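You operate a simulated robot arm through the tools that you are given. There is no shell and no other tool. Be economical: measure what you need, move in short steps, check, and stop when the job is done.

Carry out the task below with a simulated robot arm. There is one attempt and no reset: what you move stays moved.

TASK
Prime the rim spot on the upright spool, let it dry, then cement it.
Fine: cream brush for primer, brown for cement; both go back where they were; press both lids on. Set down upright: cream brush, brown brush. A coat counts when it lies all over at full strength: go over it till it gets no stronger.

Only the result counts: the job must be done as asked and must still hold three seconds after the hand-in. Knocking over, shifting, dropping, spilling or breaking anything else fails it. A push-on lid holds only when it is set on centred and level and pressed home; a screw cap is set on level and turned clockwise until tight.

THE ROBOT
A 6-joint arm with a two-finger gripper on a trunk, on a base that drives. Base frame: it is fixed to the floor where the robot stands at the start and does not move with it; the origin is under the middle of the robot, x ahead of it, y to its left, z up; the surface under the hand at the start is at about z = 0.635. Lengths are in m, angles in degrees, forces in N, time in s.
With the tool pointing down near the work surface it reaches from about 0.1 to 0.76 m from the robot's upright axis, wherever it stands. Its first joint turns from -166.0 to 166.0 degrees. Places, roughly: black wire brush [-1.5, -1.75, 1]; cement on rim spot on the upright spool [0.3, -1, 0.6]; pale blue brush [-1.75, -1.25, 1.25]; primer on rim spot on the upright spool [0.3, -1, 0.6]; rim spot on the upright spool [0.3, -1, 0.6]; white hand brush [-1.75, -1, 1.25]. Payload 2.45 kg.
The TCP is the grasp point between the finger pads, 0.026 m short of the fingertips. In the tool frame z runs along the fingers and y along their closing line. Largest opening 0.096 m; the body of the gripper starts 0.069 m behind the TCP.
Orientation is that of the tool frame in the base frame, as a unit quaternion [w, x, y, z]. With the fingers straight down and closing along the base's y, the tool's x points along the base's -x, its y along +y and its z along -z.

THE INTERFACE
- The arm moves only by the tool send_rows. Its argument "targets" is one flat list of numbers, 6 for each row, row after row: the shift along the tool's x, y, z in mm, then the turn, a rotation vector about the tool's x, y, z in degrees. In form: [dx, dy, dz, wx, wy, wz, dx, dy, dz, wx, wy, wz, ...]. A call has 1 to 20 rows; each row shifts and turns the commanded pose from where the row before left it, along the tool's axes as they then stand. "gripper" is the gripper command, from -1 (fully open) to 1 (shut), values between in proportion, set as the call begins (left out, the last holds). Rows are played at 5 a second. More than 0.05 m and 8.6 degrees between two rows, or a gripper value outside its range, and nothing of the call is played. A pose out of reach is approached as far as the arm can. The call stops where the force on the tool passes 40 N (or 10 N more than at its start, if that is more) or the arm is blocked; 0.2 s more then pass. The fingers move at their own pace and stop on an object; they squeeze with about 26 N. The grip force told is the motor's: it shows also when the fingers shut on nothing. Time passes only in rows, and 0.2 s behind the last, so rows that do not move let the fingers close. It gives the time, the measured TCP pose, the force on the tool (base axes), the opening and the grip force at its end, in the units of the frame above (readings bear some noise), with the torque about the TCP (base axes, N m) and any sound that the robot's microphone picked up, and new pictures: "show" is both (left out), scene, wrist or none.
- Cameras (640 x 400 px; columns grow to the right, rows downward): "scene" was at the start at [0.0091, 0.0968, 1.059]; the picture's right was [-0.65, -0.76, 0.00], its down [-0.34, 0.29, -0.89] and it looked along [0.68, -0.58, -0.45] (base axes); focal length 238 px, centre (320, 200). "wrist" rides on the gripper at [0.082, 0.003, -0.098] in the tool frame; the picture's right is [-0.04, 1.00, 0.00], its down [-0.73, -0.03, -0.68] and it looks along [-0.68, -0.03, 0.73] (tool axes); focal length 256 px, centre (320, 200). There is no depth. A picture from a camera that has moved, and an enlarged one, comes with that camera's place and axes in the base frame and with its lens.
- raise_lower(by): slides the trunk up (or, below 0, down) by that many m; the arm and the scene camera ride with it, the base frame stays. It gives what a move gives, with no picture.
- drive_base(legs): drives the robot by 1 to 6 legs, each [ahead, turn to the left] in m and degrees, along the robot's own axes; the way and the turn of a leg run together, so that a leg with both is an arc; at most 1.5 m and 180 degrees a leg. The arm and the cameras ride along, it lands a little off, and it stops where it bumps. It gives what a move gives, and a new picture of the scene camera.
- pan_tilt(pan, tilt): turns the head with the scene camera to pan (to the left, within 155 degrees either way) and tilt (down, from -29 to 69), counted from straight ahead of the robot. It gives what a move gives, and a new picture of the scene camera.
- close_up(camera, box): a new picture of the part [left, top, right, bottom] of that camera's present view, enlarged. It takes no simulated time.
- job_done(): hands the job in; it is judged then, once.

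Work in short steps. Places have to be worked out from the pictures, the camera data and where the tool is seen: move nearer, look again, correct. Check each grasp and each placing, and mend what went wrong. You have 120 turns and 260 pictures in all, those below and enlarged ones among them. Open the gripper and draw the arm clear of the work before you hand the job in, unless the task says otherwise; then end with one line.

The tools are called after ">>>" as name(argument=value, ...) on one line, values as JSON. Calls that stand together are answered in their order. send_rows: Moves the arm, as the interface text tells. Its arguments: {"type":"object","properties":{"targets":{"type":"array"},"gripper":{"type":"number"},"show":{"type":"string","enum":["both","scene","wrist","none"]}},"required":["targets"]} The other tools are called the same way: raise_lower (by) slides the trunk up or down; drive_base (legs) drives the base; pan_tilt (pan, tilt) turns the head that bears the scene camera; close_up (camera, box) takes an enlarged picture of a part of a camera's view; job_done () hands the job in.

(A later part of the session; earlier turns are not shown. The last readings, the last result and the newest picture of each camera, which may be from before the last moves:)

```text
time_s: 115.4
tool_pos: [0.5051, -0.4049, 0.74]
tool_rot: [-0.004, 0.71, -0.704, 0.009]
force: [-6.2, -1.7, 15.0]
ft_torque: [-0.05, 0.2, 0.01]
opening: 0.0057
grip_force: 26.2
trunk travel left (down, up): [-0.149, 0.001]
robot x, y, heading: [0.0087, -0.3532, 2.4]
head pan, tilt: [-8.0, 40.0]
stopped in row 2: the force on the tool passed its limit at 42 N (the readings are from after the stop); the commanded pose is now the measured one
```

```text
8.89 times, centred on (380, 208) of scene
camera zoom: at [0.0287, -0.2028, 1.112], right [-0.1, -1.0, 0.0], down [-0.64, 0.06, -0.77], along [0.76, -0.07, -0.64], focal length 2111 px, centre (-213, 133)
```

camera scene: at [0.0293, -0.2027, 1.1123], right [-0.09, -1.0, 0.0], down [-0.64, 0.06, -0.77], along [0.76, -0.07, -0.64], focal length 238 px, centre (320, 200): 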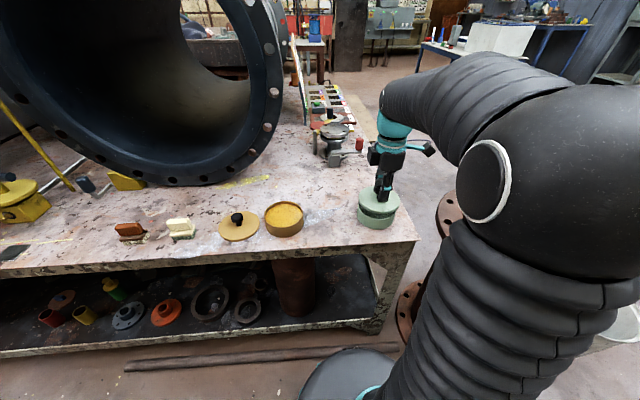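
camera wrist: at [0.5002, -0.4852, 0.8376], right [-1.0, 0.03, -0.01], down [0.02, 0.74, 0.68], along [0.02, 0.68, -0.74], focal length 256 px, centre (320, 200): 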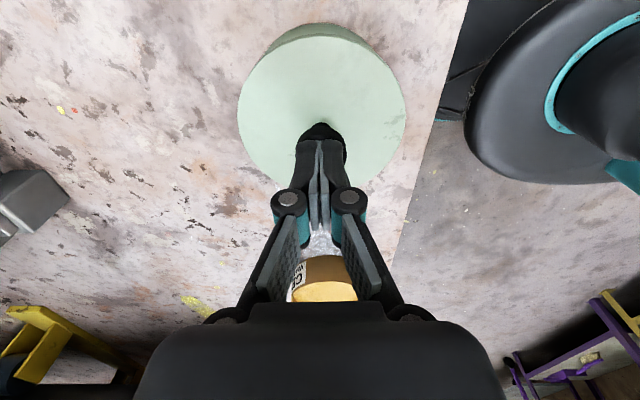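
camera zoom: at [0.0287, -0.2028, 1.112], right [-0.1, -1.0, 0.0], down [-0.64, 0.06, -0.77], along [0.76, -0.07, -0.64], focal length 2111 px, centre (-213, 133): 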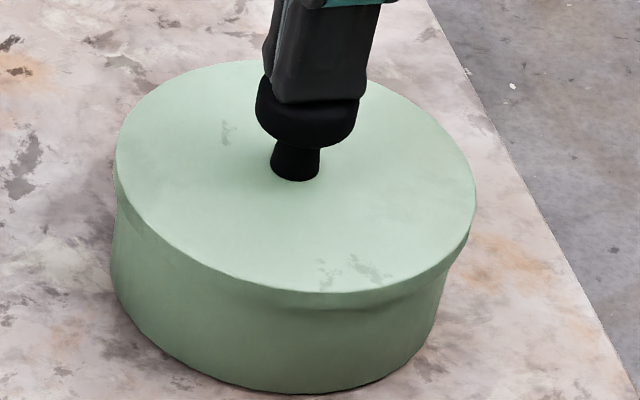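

A snap: the green lid is home. Raise and check it.

>>> send_rows(targets=[0, 0, -5, 0, 0, 0, 0, 0, -20, 0, 0, 0, 0, 0, -20, -0.6, -0.6, 0], show="wrist")

>>> close_up(camera="scene", box=[345, 175, 415, 235])

>>> pan_tilt(pan=-65, tilt=35)

>>> close_up(camera="scene", box=[200, 160, 360, 260])

```text
time_s: 116.2
tool_pos: [0.5058, -0.4032, 0.783]
tool_rot: [-0.002, 0.711, -0.704, -0.001]
force: [0.6, 0.6, -0.3]
ft_torque: [0.04, -0.03, 0.0]
opening: 0.0
grip_force: 26.3
trunk travel left (down, up): [-0.149, 0.001]
robot x, y, heading: [0.0107, -0.3514, 2.7]
head pan, tilt: [-8.0, 40.0]
camera wrist: at [0.5017, -0.4859, 0.8813], right [-1.0, 0.03, 0.0], down [0.02, 0.73, 0.68], along [0.02, 0.68, -0.73], focal length 256 px, centre (320, 200)
```

wrist: 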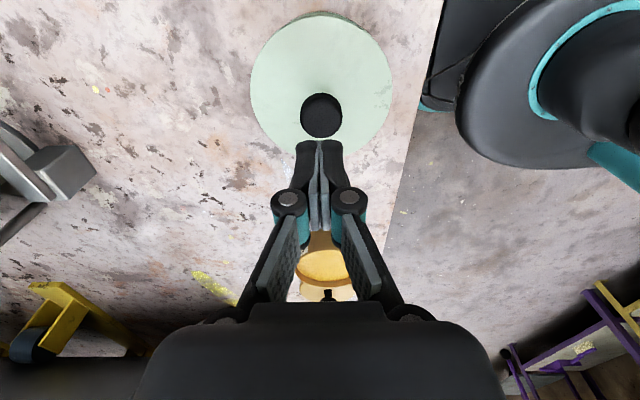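

```text
6.67 times, centred on (380, 205) of scene
camera zoom: at [0.0296, -0.2028, 1.1122], right [-0.09, -1.0, 0.0], down [-0.64, 0.06, -0.77], along [0.76, -0.07, -0.64], focal length 1583 px, centre (-80, 167)
```

zoom: 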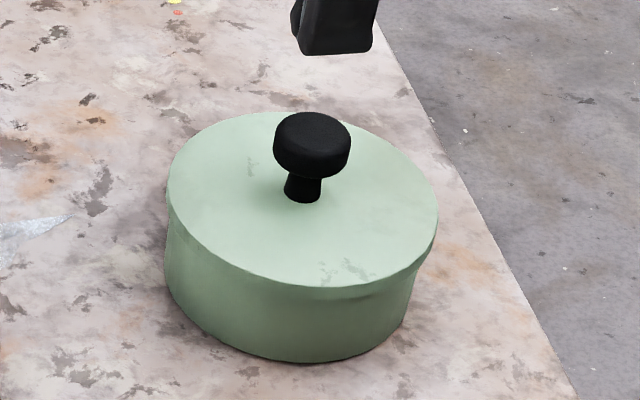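

```text
time_s: 117.5
tool_pos: [0.5057, -0.4044, 0.7842]
tool_rot: [-0.003, 0.711, -0.703, -0.001]
force: [0.7, 0.3, 0.0]
ft_torque: [0.02, 0.01, 0.01]
opening: 0.0001
grip_force: 26.6
trunk travel left (down, up): [-0.149, 0.001]
robot x, y, heading: [0.016, -0.3465, 2.6]
head pan, tilt: [-65.0, 35.0]
camera scene: at [-0.0143, -0.2728, 1.1199], right [-0.89, -0.46, 0.0], down [-0.27, 0.51, -0.82], along [0.38, -0.73, -0.57], focal length 238 px, centre (320, 200)
```

scene: 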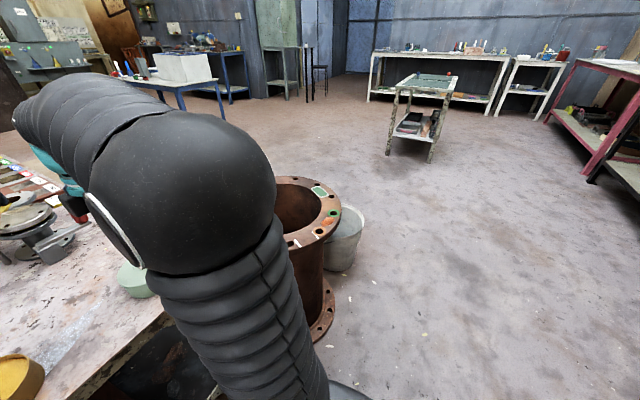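

```text
4.00 times, centred on (280, 210) of scene
camera zoom: at [-0.0143, -0.2728, 1.1199], right [-0.89, -0.46, 0.0], down [-0.27, 0.51, -0.82], along [0.38, -0.73, -0.57], focal length 950 px, centre (480, 160)
```

zoom: 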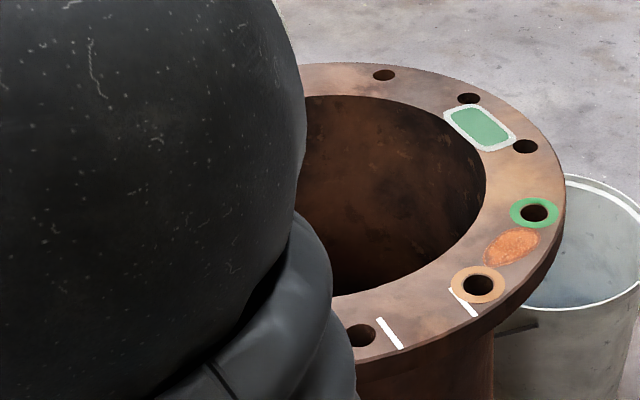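

Lid seated. I'll take a tight zoom of the primer now as a reference for the drying look.

>>> close_up(camera="scene", box=[305, 180, 335, 200])

>>> pan_tilt(pan=42, tilt=38)

>>> send_rows(targets=[-45, 2, 0, 0, 0, 0, -45, 2, 0, 0, 0, 0, -45, 2, 0, 0, 0, 0, -45, 2, 0, 0, 0, 0, -45, 2, 0, 0, 0, 0, -45, 2, 0, 0, 0, 0, -45, 2, 0, 0, 0, 0, -45, 2, 0, 0, 0, 0, -45, 2, 0, 0, 0, 0, -45, 2, 0, 0, 0, 0, -45, 2, 0, 0, 0, 0, -45, 2, 0, 0, 0, 0, -45, 2, 0, 0, 0, 0], gripper=-0.3, show="wrist")

>>> close_up(camera="wrist", box=[260, 30, 380, 170])

```text
16.00 times, centred on (320, 190) of scene
camera zoom: at [-0.0143, -0.2728, 1.1199], right [-0.89, -0.46, 0.0], down [-0.27, 0.51, -0.82], along [0.38, -0.73, -0.57], focal length 3799 px, centre (320, 360)
```

zoom: 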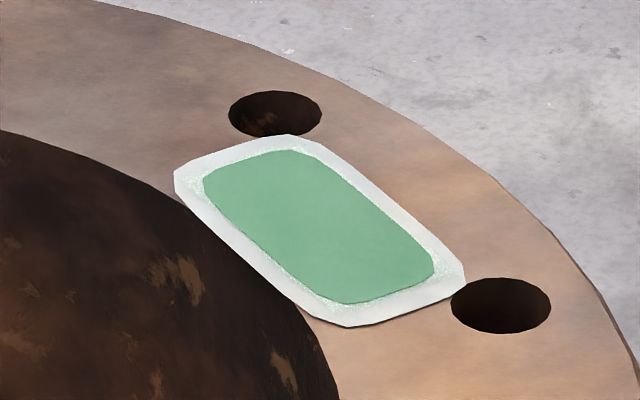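

```text
time_s: 119.3
tool_pos: [0.5046, -0.4031, 0.7844]
tool_rot: [-0.003, 0.711, -0.703, 0.0]
force: [0.1, 0.3, -0.4]
ft_torque: [0.05, -0.03, 0.01]
opening: 0.0001
grip_force: 26.5
trunk travel left (down, up): [-0.149, 0.001]
robot x, y, heading: [0.0113, -0.349, 2.7]
head pan, tilt: [42.0, 38.0]
camera scene: at [0.0064, -0.1342, 1.1153], right [0.7, -0.71, 0.0], down [-0.44, -0.43, -0.79], along [0.56, 0.55, -0.62], focal length 238 px, centre (320, 200)
```

scene: 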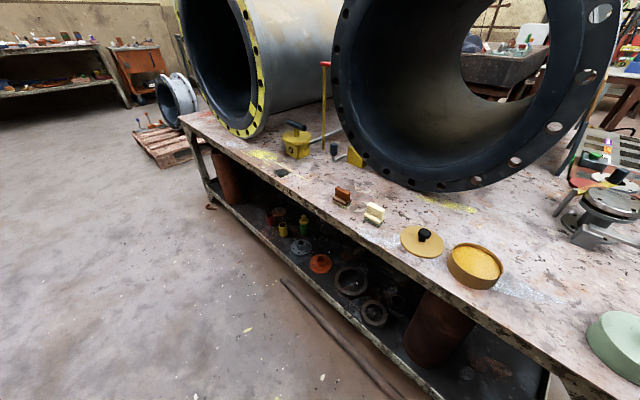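

```text
time_s: 122.1
tool_pos: [0.4717, 0.1814, 0.7825]
tool_rot: [-0.003, 0.711, -0.703, -0.001]
force: [-0.5, -0.8, 0.2]
ft_torque: [0.06, -0.03, -0.04]
opening: 0.0622
grip_force: 0.1
trunk travel left (down, up): [-0.149, 0.001]
robot x, y, heading: [0.013, -0.3452, 2.6]
head pan, tilt: [42.0, 38.0]
camera wrist: at [0.4681, 0.0975, 0.8816], right [-1.0, 0.03, 0.0], down [0.02, 0.73, 0.68], along [0.02, 0.68, -0.73], focal length 256 px, centre (320, 200)
```

wrist: 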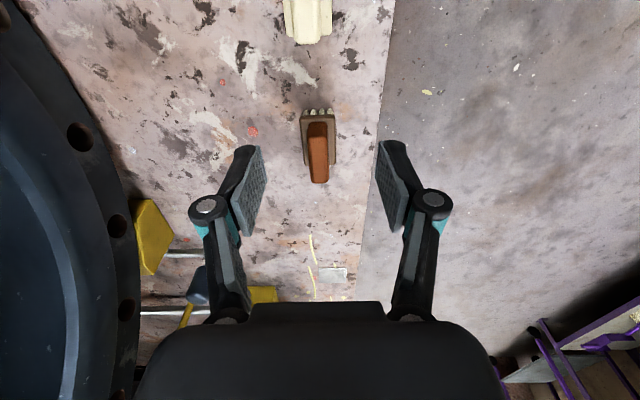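

```text
2.86 times, centred on (320, 100) of wrist
camera zoom: at [0.4681, 0.0975, 0.8816], right [-1.0, 0.03, 0.0], down [0.02, 0.73, 0.68], along [0.02, 0.68, -0.73], focal length 731 px, centre (320, 486)
```

zoom: 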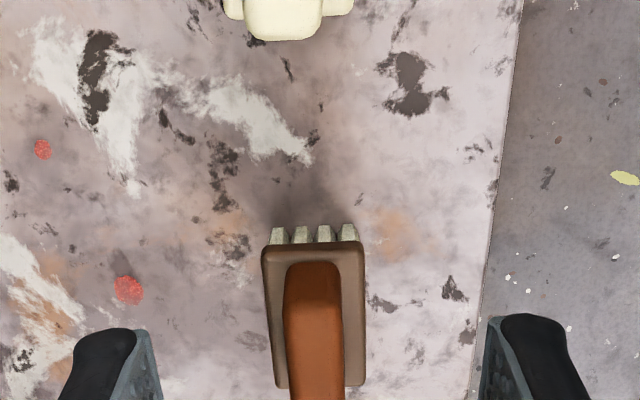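

Brown brush handle centre ≈ (0.473, 0.222). This time I'll grip lower (tips just on the block, TCP ≈0.690) so it can't slide. Move above and down.

>>> send_rows(targets=[-41, -1.5, 0, 0, 0, 0, 0, 0, 35, 0.35, 0.3, 0, 0, 0, 35, 0, 0, 0, 0, 0, 10, 0, 0, 0], show="wrist")

>>> close_up(camera="scene", box=[310, 150, 410, 230])

```text
time_s: 123.1
tool_pos: [0.4745, 0.2219, 0.7071]
tool_rot: [-0.004, 0.711, -0.703, 0.004]
force: [0.4, -0.3, -0.5]
ft_torque: [0.01, -0.05, -0.01]
opening: 0.0623
grip_force: 0.1
trunk travel left (down, up): [-0.149, 0.001]
robot x, y, heading: [0.0123, -0.3508, 2.8]
head pan, tilt: [42.0, 38.0]
camera wrist: at [0.4694, 0.1397, 0.8045], right [-1.0, 0.03, -0.01], down [0.02, 0.73, 0.68], along [0.03, 0.68, -0.73], focal length 256 px, centre (320, 200)
```

wrist: 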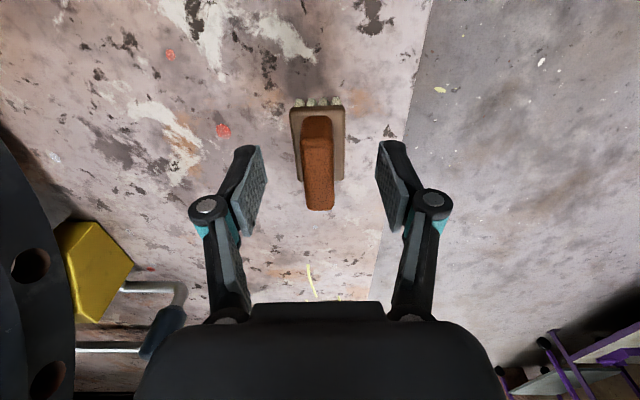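

```text
5.00 times, centred on (360, 190) of scene
camera zoom: at [0.0064, -0.1338, 1.1153], right [0.7, -0.71, 0.0], down [-0.44, -0.43, -0.79], along [0.56, 0.55, -0.62], focal length 1187 px, centre (120, 250)
```

zoom: 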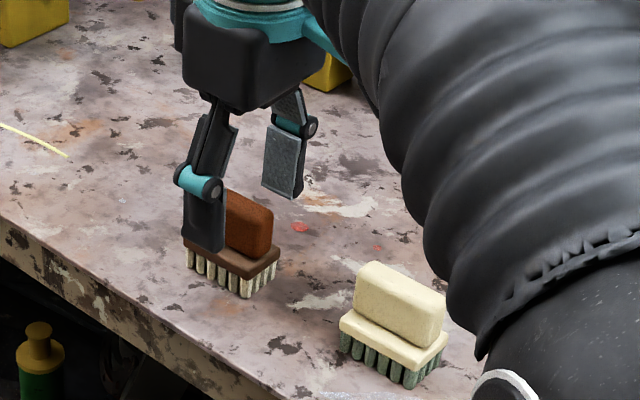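

Level the tool, nudge +2.5 mm in y and descend to TCP ≈0.690.

>>> send_rows(targets=[-2.5, 0, 0, -0.65, 0, 0, 0, 0, 9, 0, 0, 0, 0, 0, 5, 0, 0, 0, 0, 0, 3, 0, 0, 0], show="wrist")

>>> close_up(camera="scene", box=[320, 170, 380, 220])

```text
time_s: 124.1
tool_pos: [0.4748, 0.2246, 0.69]
tool_rot: [0.002, 0.711, -0.703, -0.001]
force: [0.2, 0.5, 0.0]
ft_torque: [0.03, -0.01, -0.01]
opening: 0.0623
grip_force: 0.0
trunk travel left (down, up): [-0.149, 0.001]
robot x, y, heading: [0.0126, -0.3484, 2.7]
head pan, tilt: [42.0, 38.0]
camera wrist: at [0.4711, 0.1422, 0.7872], right [-1.0, 0.03, 0.0], down [0.02, 0.73, 0.68], along [0.02, 0.68, -0.73], focal length 256 px, centre (320, 200)
```

wrist: 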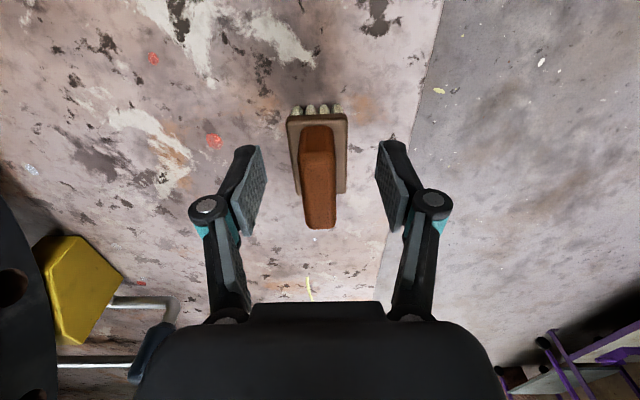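

```text
8.00 times, centred on (350, 195) of scene
camera zoom: at [0.0064, -0.1338, 1.1152], right [0.7, -0.71, 0.0], down [-0.44, -0.43, -0.79], along [0.56, 0.55, -0.62], focal length 1900 px, centre (80, 240)
```

zoom: 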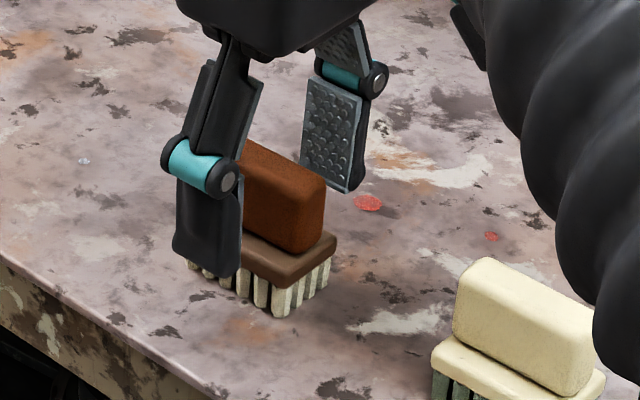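

Raise 1.5 mm for safety and close.

>>> send_rows(targets=[0, 0, -1.5, 0, 0, 0, 0, 0, 0, 0, 0, 0, 0, 0, 0, 0, 0, 0, 0, 0, 0, 0, 0, 0], gripper=1, show="wrist")

>>> close_up(camera="scene", box=[320, 170, 380, 220])

```text
time_s: 125.1
tool_pos: [0.4733, 0.2234, 0.691]
tool_rot: [0.002, 0.711, -0.703, 0.0]
force: [0.6, 0.4, 0.1]
ft_torque: [0.01, 0.0, -0.01]
opening: 0.0173
grip_force: 25.8
trunk travel left (down, up): [-0.149, 0.001]
robot x, y, heading: [0.0141, -0.3477, 2.5]
head pan, tilt: [42.0, 38.0]
camera wrist: at [0.4711, 0.142, 0.7889], right [-1.0, 0.03, 0.0], down [0.02, 0.73, 0.68], along [0.02, 0.68, -0.73], focal length 256 px, centre (320, 200)
```

wrist: 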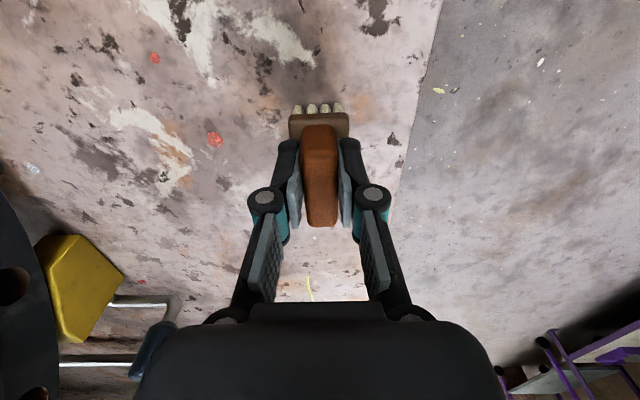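

```text
8.00 times, centred on (350, 195) of scene
camera zoom: at [0.0065, -0.1337, 1.1152], right [0.7, -0.71, 0.0], down [-0.44, -0.43, -0.79], along [0.56, 0.55, -0.62], focal length 1900 px, centre (80, 240)
```

zoom: 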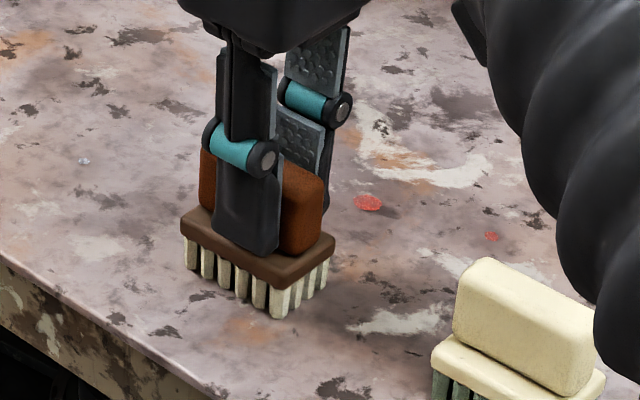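

Firm grip; grasp pose (0.474, 0.224, 0.691). Lift and carry above the amber cement tin.

>>> send_rows(targets=[0, 0, -20, 0, 0, 0, 0, 0, -45, 0, 0, 0, 0, 0, -45, 0, 0, 0, 40, -2.6, 0, 0, 0, 0, 40, -2.6, 0, 0, 0, 0, 40, -2.6, 0, 0, 0, 0, 40, -2.6, 0, 0, 0, 0, 40, -2.6, 0, 0, 0, 0, 40, -2.6, 0, 0, 0, 0, 40, -2.6, 0, 0, 0, 0, 40, -2.6, 0, 0, 0, 0, 44, -2.6, 0, 0, 0, 0], show="wrist")

>>> pan_tilt(pan=-65, tilt=35)

>>> close_up(camera="scene", box=[305, 180, 335, 200])

```text
time_s: 127.7
tool_pos: [0.5046, -0.1408, 0.7878]
tool_rot: [0.001, 0.711, -0.703, -0.001]
force: [-0.2, 0.3, -1.3]
ft_torque: [-0.01, -0.02, -0.03]
opening: 0.0173
grip_force: 26.0
out of reach, approached as far as the arm can: row 3
trunk travel left (down, up): [-0.149, 0.001]
robot x, y, heading: [0.0145, -0.3432, 2.5]
head pan, tilt: [42.0, 38.0]
camera wrist: at [0.5009, -0.2224, 0.8866], right [-1.0, 0.03, 0.0], down [0.02, 0.73, 0.68], along [0.02, 0.68, -0.73], focal length 256 px, centre (320, 200)
```

wrist: 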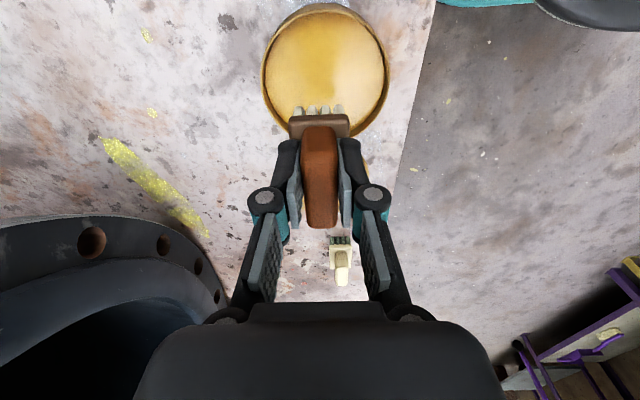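

```text
time_s: 129.6
tool_pos: [0.5038, -0.1403, 0.7892]
tool_rot: [0.0, 0.711, -0.704, -0.001]
force: [0.2, 0.5, -0.4]
ft_torque: [-0.04, 0.01, -0.01]
opening: 0.0172
grip_force: 26.3
trunk travel left (down, up): [-0.149, 0.001]
robot x, y, heading: [0.0106, -0.3489, 2.8]
head pan, tilt: [-65.0, 35.0]
camera scene: at [-0.0143, -0.2726, 1.1199], right [-0.89, -0.46, 0.0], down [-0.27, 0.51, -0.82], along [0.38, -0.73, -0.57], focal length 238 px, centre (320, 200)
```

scene: 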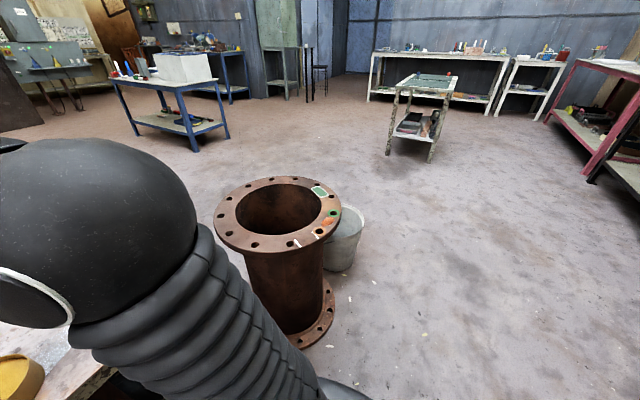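

```text
16.00 times, centred on (320, 190) of scene
camera zoom: at [-0.0143, -0.2726, 1.1199], right [-0.89, -0.46, 0.0], down [-0.27, 0.51, -0.82], along [0.38, -0.73, -0.57], focal length 3799 px, centre (320, 360)
```

zoom: 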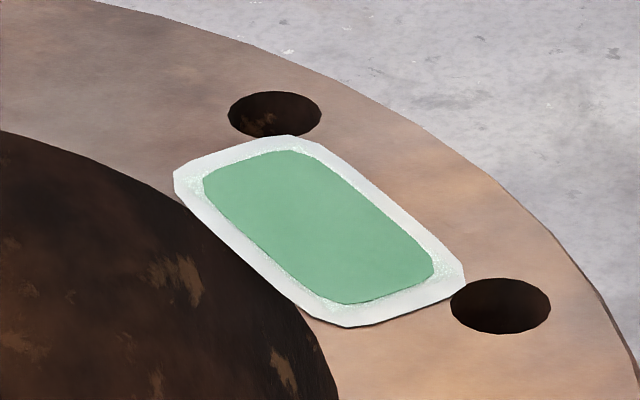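

The primer looks the same as 12 s ago. I'll wait here about 40 s for drying, then compare again.

>>> send_rows(targets=[0, 0, 0, 0, 0, 0, 0, 0, 0, 0, 0, 0, 0, 0, 0, 0, 0, 0, 0, 0, 0, 0, 0, 0, 0, 0, 0, 0, 0, 0, 0, 0, 0, 0, 0, 0, 0, 0, 0, 0, 0, 0, 0, 0, 0, 0, 0, 0, 0, 0, 0, 0, 0, 0, 0, 0, 0, 0, 0, 0, 0, 0, 0, 0, 0, 0, 0, 0, 0, 0, 0, 0, 0, 0, 0, 0, 0, 0, 0, 0, 0, 0, 0, 0, 0, 0, 0, 0, 0, 0, 0, 0, 0, 0, 0, 0, 0, 0, 0, 0, 0, 0, 0, 0, 0, 0, 0, 0, 0, 0, 0, 0, 0, 0, 0, 0, 0, 0, 0, 0], show="none")

>>> send_rows(targets=[0, 0, 0, 0, 0, 0, 0, 0, 0, 0, 0, 0, 0, 0, 0, 0, 0, 0, 0, 0, 0, 0, 0, 0, 0, 0, 0, 0, 0, 0, 0, 0, 0, 0, 0, 0, 0, 0, 0, 0, 0, 0, 0, 0, 0, 0, 0, 0, 0, 0, 0, 0, 0, 0, 0, 0, 0, 0, 0, 0, 0, 0, 0, 0, 0, 0, 0, 0, 0, 0, 0, 0, 0, 0, 0, 0, 0, 0, 0, 0, 0, 0, 0, 0, 0, 0, 0, 0, 0, 0, 0, 0, 0, 0, 0, 0, 0, 0, 0, 0, 0, 0, 0, 0, 0, 0, 0, 0, 0, 0, 0, 0, 0, 0, 0, 0, 0, 0, 0, 0], show="none")

>>> send_rows(targets=[0, 0, 0, 0, 0, 0, 0, 0, 0, 0, 0, 0, 0, 0, 0, 0, 0, 0, 0, 0, 0, 0, 0, 0, 0, 0, 0, 0, 0, 0, 0, 0, 0, 0, 0, 0, 0, 0, 0, 0, 0, 0, 0, 0, 0, 0, 0, 0, 0, 0, 0, 0, 0, 0, 0, 0, 0, 0, 0, 0, 0, 0, 0, 0, 0, 0, 0, 0, 0, 0, 0, 0, 0, 0, 0, 0, 0, 0, 0, 0, 0, 0, 0, 0, 0, 0, 0, 0, 0, 0, 0, 0, 0, 0, 0, 0, 0, 0, 0, 0, 0, 0, 0, 0, 0, 0, 0, 0, 0, 0, 0, 0, 0, 0, 0, 0, 0, 0, 0, 0], show="none")

>>> send_rows(targets=[0, 0, 0, 0, 0, 0, 0, 0, 0, 0, 0, 0, 0, 0, 0, 0, 0, 0, 0, 0, 0, 0, 0, 0, 0, 0, 0, 0, 0, 0, 0, 0, 0, 0, 0, 0, 0, 0, 0, 0, 0, 0, 0, 0, 0, 0, 0, 0, 0, 0, 0, 0, 0, 0, 0, 0, 0, 0, 0, 0, 0, 0, 0, 0, 0, 0, 0, 0, 0, 0, 0, 0, 0, 0, 0, 0, 0, 0, 0, 0, 0, 0, 0, 0, 0, 0, 0, 0, 0, 0, 0, 0, 0, 0, 0, 0, 0, 0, 0, 0, 0, 0, 0, 0, 0, 0, 0, 0, 0, 0, 0, 0, 0, 0, 0, 0, 0, 0, 0, 0], show="none")

>>> send_rows(targets=[0, 0, 0, 0, 0, 0, 0, 0, 0, 0, 0, 0, 0, 0, 0, 0, 0, 0, 0, 0, 0, 0, 0, 0, 0, 0, 0, 0, 0, 0, 0, 0, 0, 0, 0, 0, 0, 0, 0, 0, 0, 0, 0, 0, 0, 0, 0, 0, 0, 0, 0, 0, 0, 0, 0, 0, 0, 0, 0, 0, 0, 0, 0, 0, 0, 0, 0, 0, 0, 0, 0, 0, 0, 0, 0, 0, 0, 0, 0, 0, 0, 0, 0, 0, 0, 0, 0, 0, 0, 0, 0, 0, 0, 0, 0, 0, 0, 0, 0, 0, 0, 0, 0, 0, 0, 0, 0, 0, 0, 0, 0, 0, 0, 0, 0, 0, 0, 0, 0, 0], show="none")

>>> send_rows(targets=[0, 0, 0, 0, 0, 0, 0, 0, 0, 0, 0, 0, 0, 0, 0, 0, 0, 0, 0, 0, 0, 0, 0, 0, 0, 0, 0, 0, 0, 0, 0, 0, 0, 0, 0, 0, 0, 0, 0, 0, 0, 0, 0, 0, 0, 0, 0, 0, 0, 0, 0, 0, 0, 0, 0, 0, 0, 0, 0, 0, 0, 0, 0, 0, 0, 0, 0, 0, 0, 0, 0, 0, 0, 0, 0, 0, 0, 0, 0, 0, 0, 0, 0, 0, 0, 0, 0, 0, 0, 0, 0, 0, 0, 0, 0, 0, 0, 0, 0, 0, 0, 0, 0, 0, 0, 0, 0, 0, 0, 0, 0, 0, 0, 0, 0, 0, 0, 0, 0, 0], show="none")

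>>> send_rows(targets=[0, 0, 0, 0, 0, 0, 0, 0, 0, 0, 0, 0, 0, 0, 0, 0, 0, 0, 0, 0, 0, 0, 0, 0, 0, 0, 0, 0, 0, 0, 0, 0, 0, 0, 0, 0, 0, 0, 0, 0, 0, 0, 0, 0, 0, 0, 0, 0, 0, 0, 0, 0, 0, 0, 0, 0, 0, 0, 0, 0, 0, 0, 0, 0, 0, 0, 0, 0, 0, 0, 0, 0, 0, 0, 0, 0, 0, 0, 0, 0, 0, 0, 0, 0, 0, 0, 0, 0, 0, 0, 0, 0, 0, 0, 0, 0, 0, 0, 0, 0, 0, 0, 0, 0, 0, 0, 0, 0, 0, 0, 0, 0, 0, 0, 0, 0, 0, 0, 0, 0], show="none")

>>> send_rows(targets=[0, 0, 0, 0, 0, 0, 0, 0, 0, 0, 0, 0, 0, 0, 0, 0, 0, 0, 0, 0, 0, 0, 0, 0, 0, 0, 0, 0, 0, 0, 0, 0, 0, 0, 0, 0, 0, 0, 0, 0, 0, 0, 0, 0, 0, 0, 0, 0, 0, 0, 0, 0, 0, 0, 0, 0, 0, 0, 0, 0, 0, 0, 0, 0, 0, 0, 0, 0, 0, 0, 0, 0, 0, 0, 0, 0, 0, 0, 0, 0, 0, 0, 0, 0, 0, 0, 0, 0, 0, 0, 0, 0, 0, 0, 0, 0, 0, 0, 0, 0, 0, 0, 0, 0, 0, 0, 0, 0, 0, 0, 0, 0, 0, 0, 0, 0, 0, 0, 0, 0], show="none")

>>> close_up(camera="scene", box=[305, 180, 335, 200])

```text
time_s: 133.8
tool_pos: [0.5041, -0.1399, 0.789]
tool_rot: [0.001, 0.711, -0.704, -0.001]
force: [0.1, 0.0, -0.5]
ft_torque: [-0.04, 0.0, -0.01]
opening: 0.0173
grip_force: 25.7
trunk travel left (down, up): [-0.149, 0.001]
robot x, y, heading: [0.0133, -0.3477, 2.6]
head pan, tilt: [-65.0, 35.0]
```

```text
time_s: 138.0
tool_pos: [0.5052, -0.1408, 0.7893]
tool_rot: [0.0, 0.711, -0.703, -0.001]
force: [0.0, -0.4, -1.5]
ft_torque: [-0.03, 0.0, 0.0]
opening: 0.0171
grip_force: 25.6
trunk travel left (down, up): [-0.149, 0.001]
robot x, y, heading: [0.0115, -0.3481, 2.4]
head pan, tilt: [-65.0, 35.0]
```

```text
time_s: 142.2
tool_pos: [0.5039, -0.1399, 0.788]
tool_rot: [0.0, 0.711, -0.703, -0.001]
force: [-0.4, -0.8, -1.0]
ft_torque: [-0.01, 0.03, 0.0]
opening: 0.0173
grip_force: 25.7
trunk travel left (down, up): [-0.149, 0.001]
robot x, y, heading: [0.011, -0.3506, 2.5]
head pan, tilt: [-65.0, 35.0]
```

```text
time_s: 146.4
tool_pos: [0.5045, -0.1399, 0.7893]
tool_rot: [0.001, 0.711, -0.704, -0.001]
force: [-0.2, -0.2, -1.0]
ft_torque: [-0.03, 0.04, -0.01]
opening: 0.0173
grip_force: 25.5
trunk travel left (down, up): [-0.149, 0.001]
robot x, y, heading: [0.0128, -0.3519, 2.2]
head pan, tilt: [-65.0, 35.0]
```

```text
time_s: 150.6
tool_pos: [0.504, -0.1401, 0.7884]
tool_rot: [0.001, 0.711, -0.703, -0.001]
force: [-0.9, 0.3, -0.7]
ft_torque: [-0.01, -0.03, -0.01]
opening: 0.0178
grip_force: 26.3
trunk travel left (down, up): [-0.149, 0.001]
robot x, y, heading: [0.0133, -0.351, 2.8]
head pan, tilt: [-65.0, 35.0]
```

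```text
time_s: 154.8
tool_pos: [0.5048, -0.1407, 0.7893]
tool_rot: [0.001, 0.71, -0.704, -0.001]
force: [-0.8, -1.5, -0.7]
ft_torque: [-0.03, 0.03, -0.02]
opening: 0.0173
grip_force: 26.4
trunk travel left (down, up): [-0.149, 0.001]
robot x, y, heading: [0.0161, -0.3463, 2.7]
head pan, tilt: [-65.0, 35.0]
```

```text
time_s: 159.0
tool_pos: [0.5051, -0.1398, 0.7888]
tool_rot: [0.001, 0.712, -0.703, -0.001]
force: [-0.3, 0.4, -0.9]
ft_torque: [0.0, 0.0, -0.05]
opening: 0.0176
grip_force: 25.7
trunk travel left (down, up): [-0.149, 0.001]
robot x, y, heading: [0.0168, -0.3485, 2.5]
head pan, tilt: [-65.0, 35.0]
```

```text
time_s: 163.2
tool_pos: [0.504, -0.1397, 0.7893]
tool_rot: [0.0, 0.711, -0.703, 0.0]
force: [0.6, -0.3, -0.4]
ft_torque: [-0.04, 0.01, -0.03]
opening: 0.0174
grip_force: 25.8
trunk travel left (down, up): [-0.149, 0.001]
robot x, y, heading: [0.0128, -0.3499, 2.8]
head pan, tilt: [-65.0, 35.0]
```

```text
16.00 times, centred on (320, 190) of scene
camera zoom: at [-0.0143, -0.2727, 1.1199], right [-0.89, -0.46, 0.0], down [-0.27, 0.51, -0.82], along [0.38, -0.73, -0.57], focal length 3799 px, centre (320, 360)
```

zoom: 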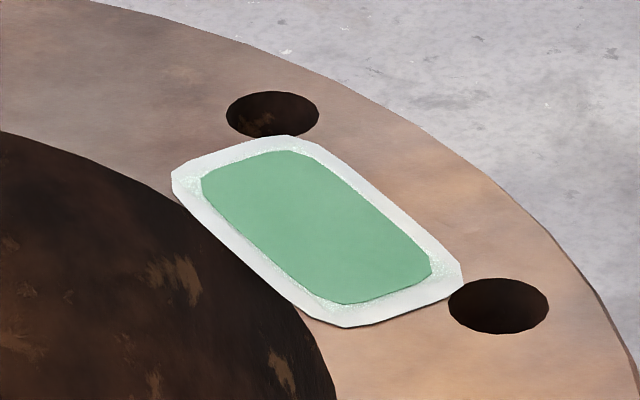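

No visible change; a water-based primer may dry slowly, so I'll wait on for another 45 s or so.

>>> send_rows(targets=[0, 0, 0, 0, 0, 0, 0, 0, 0, 0, 0, 0, 0, 0, 0, 0, 0, 0, 0, 0, 0, 0, 0, 0, 0, 0, 0, 0, 0, 0, 0, 0, 0, 0, 0, 0, 0, 0, 0, 0, 0, 0, 0, 0, 0, 0, 0, 0, 0, 0, 0, 0, 0, 0, 0, 0, 0, 0, 0, 0, 0, 0, 0, 0, 0, 0, 0, 0, 0, 0, 0, 0, 0, 0, 0, 0, 0, 0, 0, 0, 0, 0, 0, 0, 0, 0, 0, 0, 0, 0, 0, 0, 0, 0, 0, 0, 0, 0, 0, 0, 0, 0, 0, 0, 0, 0, 0, 0, 0, 0, 0, 0, 0, 0, 0, 0, 0, 0, 0, 0], show="none")

>>> send_rows(targets=[0, 0, 0, 0, 0, 0, 0, 0, 0, 0, 0, 0, 0, 0, 0, 0, 0, 0, 0, 0, 0, 0, 0, 0, 0, 0, 0, 0, 0, 0, 0, 0, 0, 0, 0, 0, 0, 0, 0, 0, 0, 0, 0, 0, 0, 0, 0, 0, 0, 0, 0, 0, 0, 0, 0, 0, 0, 0, 0, 0, 0, 0, 0, 0, 0, 0, 0, 0, 0, 0, 0, 0, 0, 0, 0, 0, 0, 0, 0, 0, 0, 0, 0, 0, 0, 0, 0, 0, 0, 0, 0, 0, 0, 0, 0, 0, 0, 0, 0, 0, 0, 0, 0, 0, 0, 0, 0, 0, 0, 0, 0, 0, 0, 0, 0, 0, 0, 0, 0, 0], show="none")

>>> send_rows(targets=[0, 0, 0, 0, 0, 0, 0, 0, 0, 0, 0, 0, 0, 0, 0, 0, 0, 0, 0, 0, 0, 0, 0, 0, 0, 0, 0, 0, 0, 0, 0, 0, 0, 0, 0, 0, 0, 0, 0, 0, 0, 0, 0, 0, 0, 0, 0, 0, 0, 0, 0, 0, 0, 0, 0, 0, 0, 0, 0, 0, 0, 0, 0, 0, 0, 0, 0, 0, 0, 0, 0, 0, 0, 0, 0, 0, 0, 0, 0, 0, 0, 0, 0, 0, 0, 0, 0, 0, 0, 0, 0, 0, 0, 0, 0, 0, 0, 0, 0, 0, 0, 0, 0, 0, 0, 0, 0, 0, 0, 0, 0, 0, 0, 0, 0, 0, 0, 0, 0, 0], show="none")

>>> send_rows(targets=[0, 0, 0, 0, 0, 0, 0, 0, 0, 0, 0, 0, 0, 0, 0, 0, 0, 0, 0, 0, 0, 0, 0, 0, 0, 0, 0, 0, 0, 0, 0, 0, 0, 0, 0, 0, 0, 0, 0, 0, 0, 0, 0, 0, 0, 0, 0, 0, 0, 0, 0, 0, 0, 0, 0, 0, 0, 0, 0, 0, 0, 0, 0, 0, 0, 0, 0, 0, 0, 0, 0, 0, 0, 0, 0, 0, 0, 0, 0, 0, 0, 0, 0, 0, 0, 0, 0, 0, 0, 0, 0, 0, 0, 0, 0, 0, 0, 0, 0, 0, 0, 0, 0, 0, 0, 0, 0, 0, 0, 0, 0, 0, 0, 0, 0, 0, 0, 0, 0, 0], show="none")

>>> send_rows(targets=[0, 0, 0, 0, 0, 0, 0, 0, 0, 0, 0, 0, 0, 0, 0, 0, 0, 0, 0, 0, 0, 0, 0, 0, 0, 0, 0, 0, 0, 0, 0, 0, 0, 0, 0, 0, 0, 0, 0, 0, 0, 0, 0, 0, 0, 0, 0, 0, 0, 0, 0, 0, 0, 0, 0, 0, 0, 0, 0, 0, 0, 0, 0, 0, 0, 0, 0, 0, 0, 0, 0, 0, 0, 0, 0, 0, 0, 0, 0, 0, 0, 0, 0, 0, 0, 0, 0, 0, 0, 0, 0, 0, 0, 0, 0, 0, 0, 0, 0, 0, 0, 0, 0, 0, 0, 0, 0, 0, 0, 0, 0, 0, 0, 0, 0, 0, 0, 0, 0, 0], show="none")

>>> send_rows(targets=[0, 0, 0, 0, 0, 0, 0, 0, 0, 0, 0, 0, 0, 0, 0, 0, 0, 0, 0, 0, 0, 0, 0, 0, 0, 0, 0, 0, 0, 0, 0, 0, 0, 0, 0, 0, 0, 0, 0, 0, 0, 0, 0, 0, 0, 0, 0, 0, 0, 0, 0, 0, 0, 0, 0, 0, 0, 0, 0, 0, 0, 0, 0, 0, 0, 0, 0, 0, 0, 0, 0, 0, 0, 0, 0, 0, 0, 0, 0, 0, 0, 0, 0, 0, 0, 0, 0, 0, 0, 0, 0, 0, 0, 0, 0, 0, 0, 0, 0, 0, 0, 0, 0, 0, 0, 0, 0, 0, 0, 0, 0, 0, 0, 0, 0, 0, 0, 0, 0, 0], show="none")

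>>> send_rows(targets=[0, 0, 0, 0, 0, 0, 0, 0, 0, 0, 0, 0, 0, 0, 0, 0, 0, 0, 0, 0, 0, 0, 0, 0, 0, 0, 0, 0, 0, 0, 0, 0, 0, 0, 0, 0, 0, 0, 0, 0, 0, 0, 0, 0, 0, 0, 0, 0, 0, 0, 0, 0, 0, 0, 0, 0, 0, 0, 0, 0, 0, 0, 0, 0, 0, 0, 0, 0, 0, 0, 0, 0, 0, 0, 0, 0, 0, 0, 0, 0, 0, 0, 0, 0, 0, 0, 0, 0, 0, 0, 0, 0, 0, 0, 0, 0, 0, 0, 0, 0, 0, 0, 0, 0, 0, 0, 0, 0, 0, 0, 0, 0, 0, 0, 0, 0, 0, 0, 0, 0], show="none")

>>> send_rows(targets=[0, 0, 0, 0, 0, 0, 0, 0, 0, 0, 0, 0, 0, 0, 0, 0, 0, 0, 0, 0, 0, 0, 0, 0, 0, 0, 0, 0, 0, 0, 0, 0, 0, 0, 0, 0, 0, 0, 0, 0, 0, 0, 0, 0, 0, 0, 0, 0, 0, 0, 0, 0, 0, 0, 0, 0, 0, 0, 0, 0, 0, 0, 0, 0, 0, 0, 0, 0, 0, 0, 0, 0, 0, 0, 0, 0, 0, 0, 0, 0, 0, 0, 0, 0, 0, 0, 0, 0, 0, 0, 0, 0, 0, 0, 0, 0, 0, 0, 0, 0, 0, 0, 0, 0, 0, 0, 0, 0, 0, 0, 0, 0, 0, 0, 0, 0, 0, 0, 0, 0], show="none")

>>> send_rows(targets=[0, 0, 0, 0, 0, 0, 0, 0, 0, 0, 0, 0, 0, 0, 0, 0, 0, 0, 0, 0, 0, 0, 0, 0, 0, 0, 0, 0, 0, 0, 0, 0, 0, 0, 0, 0, 0, 0, 0, 0, 0, 0, 0, 0, 0, 0, 0, 0, 0, 0, 0, 0, 0, 0, 0, 0, 0, 0, 0, 0, 0, 0, 0, 0, 0, 0, 0, 0, 0, 0, 0, 0, 0, 0, 0, 0, 0, 0, 0, 0, 0, 0, 0, 0, 0, 0, 0, 0, 0, 0, 0, 0, 0, 0, 0, 0, 0, 0, 0, 0, 0, 0, 0, 0, 0, 0, 0, 0, 0, 0, 0, 0, 0, 0, 0, 0, 0, 0, 0, 0], show="none")

>>> send_rows(targets=[0, 0, 0, 0, 0, 0, 0, 0, 0, 0, 0, 0, 0, 0, 0, 0, 0, 0, 0, 0, 0, 0, 0, 0, 0, 0, 0, 0, 0, 0, 0, 0, 0, 0, 0, 0, 0, 0, 0, 0, 0, 0, 0, 0, 0, 0, 0, 0, 0, 0, 0, 0, 0, 0, 0, 0, 0, 0, 0, 0, 0, 0, 0, 0, 0, 0, 0, 0, 0, 0, 0, 0, 0, 0, 0, 0, 0, 0, 0, 0, 0, 0, 0, 0, 0, 0, 0, 0, 0, 0, 0, 0, 0, 0, 0, 0, 0, 0, 0, 0, 0, 0, 0, 0, 0, 0, 0, 0, 0, 0, 0, 0, 0, 0, 0, 0, 0, 0, 0, 0], show="none")

>>> close_up(camera="scene", box=[305, 180, 335, 200])

```text
time_s: 167.4
tool_pos: [0.5035, -0.141, 0.7891]
tool_rot: [0.001, 0.71, -0.704, -0.001]
force: [-0.5, 0.1, -1.6]
ft_torque: [-0.02, -0.02, -0.02]
opening: 0.0174
grip_force: 26.0
trunk travel left (down, up): [-0.149, 0.001]
robot x, y, heading: [0.0127, -0.3444, 2.7]
head pan, tilt: [-65.0, 35.0]
```

```text
time_s: 171.6
tool_pos: [0.5041, -0.1395, 0.7881]
tool_rot: [0.001, 0.711, -0.703, -0.001]
force: [0.3, 0.0, -1.6]
ft_torque: [0.0, 0.01, -0.02]
opening: 0.0173
grip_force: 26.0
trunk travel left (down, up): [-0.149, 0.001]
robot x, y, heading: [0.0114, -0.3491, 2.7]
head pan, tilt: [-65.0, 35.0]
```

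```text
time_s: 175.8
tool_pos: [0.5037, -0.1406, 0.7895]
tool_rot: [0.0, 0.71, -0.704, 0.0]
force: [0.9, 0.3, -2.3]
ft_torque: [0.0, -0.02, 0.01]
opening: 0.0172
grip_force: 26.6
trunk travel left (down, up): [-0.149, 0.001]
robot x, y, heading: [0.0123, -0.3469, 2.5]
head pan, tilt: [-65.0, 35.0]
```

```text
time_s: 180.0
tool_pos: [0.5042, -0.1406, 0.7896]
tool_rot: [0.0, 0.711, -0.703, 0.0]
force: [-0.1, 0.2, -1.3]
ft_torque: [0.03, -0.02, -0.01]
opening: 0.0177
grip_force: 26.1
trunk travel left (down, up): [-0.149, 0.001]
robot x, y, heading: [0.0123, -0.3529, 2.7]
head pan, tilt: [-65.0, 35.0]
```

```text
time_s: 184.2
tool_pos: [0.5047, -0.1397, 0.7891]
tool_rot: [0.001, 0.711, -0.703, -0.001]
force: [0.0, -0.8, -2.1]
ft_torque: [-0.02, 0.0, 0.0]
opening: 0.0176
grip_force: 26.0
trunk travel left (down, up): [-0.149, 0.001]
robot x, y, heading: [0.0118, -0.3482, 2.9]
head pan, tilt: [-65.0, 35.0]
```

```text
time_s: 188.4
tool_pos: [0.5025, -0.1392, 0.7884]
tool_rot: [0.001, 0.711, -0.703, 0.0]
force: [0.2, 0.1, -1.5]
ft_torque: [0.0, -0.04, -0.02]
opening: 0.0175
grip_force: 26.4
trunk travel left (down, up): [-0.149, 0.001]
robot x, y, heading: [0.011, -0.3482, 2.4]
head pan, tilt: [-65.0, 35.0]
```

```text
time_s: 192.6
tool_pos: [0.5034, -0.1394, 0.7896]
tool_rot: [0.001, 0.711, -0.703, -0.001]
force: [0.3, 0.9, -1.2]
ft_torque: [-0.03, 0.0, 0.02]
opening: 0.0174
grip_force: 25.8
trunk travel left (down, up): [-0.149, 0.001]
robot x, y, heading: [0.0152, -0.3471, 2.4]
head pan, tilt: [-65.0, 35.0]
```

```text
time_s: 196.8
tool_pos: [0.5036, -0.1406, 0.7894]
tool_rot: [0.001, 0.711, -0.703, -0.001]
force: [0.1, 0.0, -0.6]
ft_torque: [-0.01, -0.02, 0.01]
opening: 0.0174
grip_force: 25.8
trunk travel left (down, up): [-0.149, 0.001]
robot x, y, heading: [0.0121, -0.3492, 2.7]
head pan, tilt: [-65.0, 35.0]
```

```text
time_s: 201.0
tool_pos: [0.5039, -0.1384, 0.7895]
tool_rot: [0.001, 0.711, -0.703, 0.0]
force: [0.0, 0.0, -0.8]
ft_torque: [0.0, 0.0, 0.02]
opening: 0.0175
grip_force: 26.4
trunk travel left (down, up): [-0.149, 0.001]
robot x, y, heading: [0.0112, -0.348, 2.7]
head pan, tilt: [-65.0, 35.0]
```

```text
time_s: 205.2
tool_pos: [0.5051, -0.1404, 0.7893]
tool_rot: [0.001, 0.711, -0.703, 0.0]
force: [-0.4, 0.1, -0.6]
ft_torque: [-0.03, -0.01, -0.01]
opening: 0.0174
grip_force: 26.4
trunk travel left (down, up): [-0.149, 0.001]
robot x, y, heading: [0.0141, -0.3491, 2.6]
head pan, tilt: [-65.0, 35.0]
```

```text
16.00 times, centred on (320, 190) of scene
camera zoom: at [-0.0143, -0.2727, 1.1199], right [-0.89, -0.46, 0.0], down [-0.27, 0.51, -0.82], along [0.38, -0.73, -0.57], focal length 3799 px, centre (320, 360)
```

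zoom: 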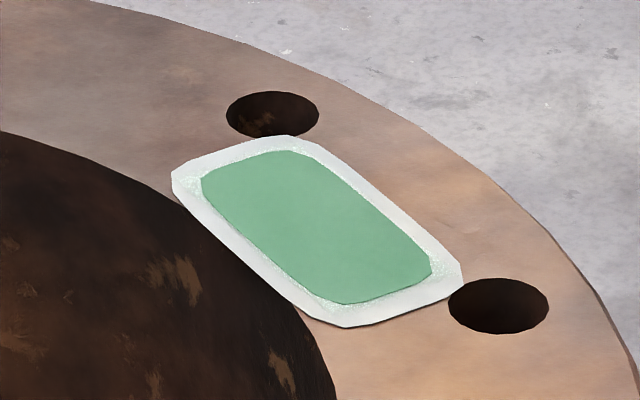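

No change for ~90 s; 130 s after the last stroke I take it as dry. Amber tin centre is (0.499, −0.152): centre on it and dip.

>>> send_rows(targets=[12, 5.5, 0, 0, 0, 0, 0, 0, 30, 0, 0, 0, 0, 0, 24, 0, 0, 0, 0, 0, 6, 0, 0, 0], show="wrist")

>>> send_rows(targets=[0, 0, 3, 0, 0, 0, 0, 0, 3, 0, 0, 0, 0, 0, 0, 0, 0, 0], show="none")

>>> pan_tilt(pan=5, tilt=40)

>>> close_up(camera="scene", box=[260, 110, 420, 230])

```text
time_s: 206.2
tool_pos: [0.4967, -0.1536, 0.7288]
tool_rot: [0.0, 0.711, -0.703, -0.001]
force: [0.0, -0.5, -1.1]
ft_torque: [0.02, 0.01, 0.03]
opening: 0.0175
grip_force: 26.2
trunk travel left (down, up): [-0.149, 0.001]
robot x, y, heading: [0.0111, -0.3465, 2.5]
head pan, tilt: [-65.0, 35.0]
camera wrist: at [0.4931, -0.2354, 0.8275], right [-1.0, 0.03, 0.0], down [0.02, 0.73, 0.68], along [0.02, 0.68, -0.73], focal length 256 px, centre (320, 200)
```

wrist: 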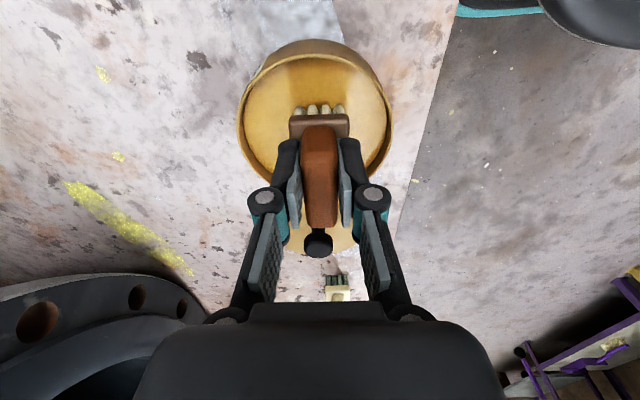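

```text
time_s: 207.0
tool_pos: [0.4959, -0.1544, 0.7234]
tool_rot: [0.001, 0.711, -0.703, 0.0]
force: [0.2, -0.4, -1.6]
ft_torque: [0.01, -0.05, -0.02]
opening: 0.0173
grip_force: 25.9
trunk travel left (down, up): [-0.149, 0.001]
robot x, y, heading: [0.0131, -0.347, 2.5]
head pan, tilt: [-65.0, 35.0]
```

```text
time_s: 208.4
tool_pos: [0.4967, -0.1538, 0.7245]
tool_rot: [0.001, 0.711, -0.703, -0.001]
force: [0.2, 0.0, -0.2]
ft_torque: [0.01, 0.01, -0.02]
opening: 0.0172
grip_force: 26.6
trunk travel left (down, up): [-0.149, 0.001]
robot x, y, heading: [0.0121, -0.3475, 2.8]
head pan, tilt: [5.0, 40.0]
camera scene: at [0.0292, -0.1835, 1.1123], right [0.13, -0.99, 0.0], down [-0.64, -0.08, -0.77], along [0.76, 0.1, -0.64], focal length 238 px, centre (320, 200)
```

scene: 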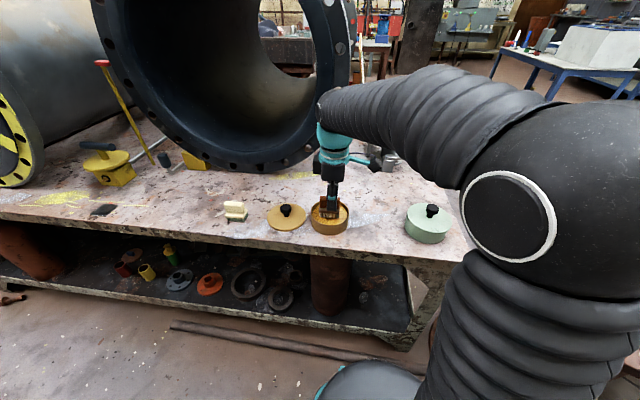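

```text
3.33 times, centred on (340, 170) of scene
camera zoom: at [0.0292, -0.1835, 1.1123], right [0.13, -0.99, 0.0], down [-0.64, -0.08, -0.77], along [0.76, 0.1, -0.64], focal length 792 px, centre (253, 300)
```

zoom: 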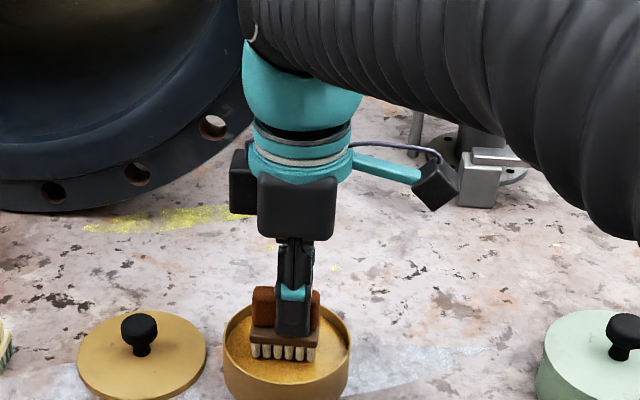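

Just above the cement. Continue down.

>>> send_rows(targets=[0, 0, 2, 0, 0, 0, 0, 0, 2, 0, 0, 0, 0, 0, 0, 0, 0, 0], show="none")

>>> send_rows(targets=[0, 0, 2, 0, 0, 0, 0, 0, 2, 0, 0, 0, 0, 0, 0, 0, 0, 0], show="none")

>>> close_up(camera="scene", box=[300, 170, 370, 240])

```text
time_s: 209.2
tool_pos: [0.4958, -0.1542, 0.7205]
tool_rot: [0.0, 0.711, -0.703, 0.0]
force: [-0.5, -1.0, 9.4]
ft_torque: [0.18, 0.02, -0.04]
opening: 0.0171
grip_force: 26.3
trunk travel left (down, up): [-0.149, 0.001]
robot x, y, heading: [0.0103, -0.35, 2.7]
head pan, tilt: [5.0, 40.0]
```

```text
time_s: 210.0
tool_pos: [0.4961, -0.1531, 0.7175]
tool_rot: [-0.001, 0.711, -0.703, 0.0]
force: [-0.1, -0.1, 26.9]
ft_torque: [0.0, -0.01, 0.01]
opening: 0.0175
grip_force: 26.1
trunk travel left (down, up): [-0.149, 0.001]
robot x, y, heading: [0.0082, -0.3476, 2.8]
head pan, tilt: [5.0, 40.0]
```

```text
5.71 times, centred on (335, 205) of scene
camera zoom: at [0.0282, -0.1839, 1.1125], right [0.13, -0.99, 0.0], down [-0.64, -0.08, -0.77], along [0.76, 0.1, -0.64], focal length 1357 px, centre (234, 171)
```

zoom: 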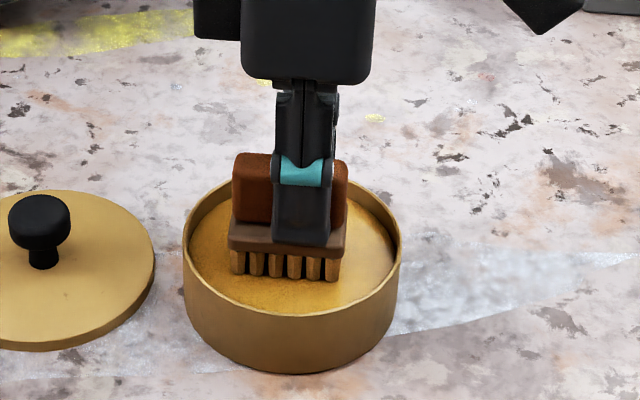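

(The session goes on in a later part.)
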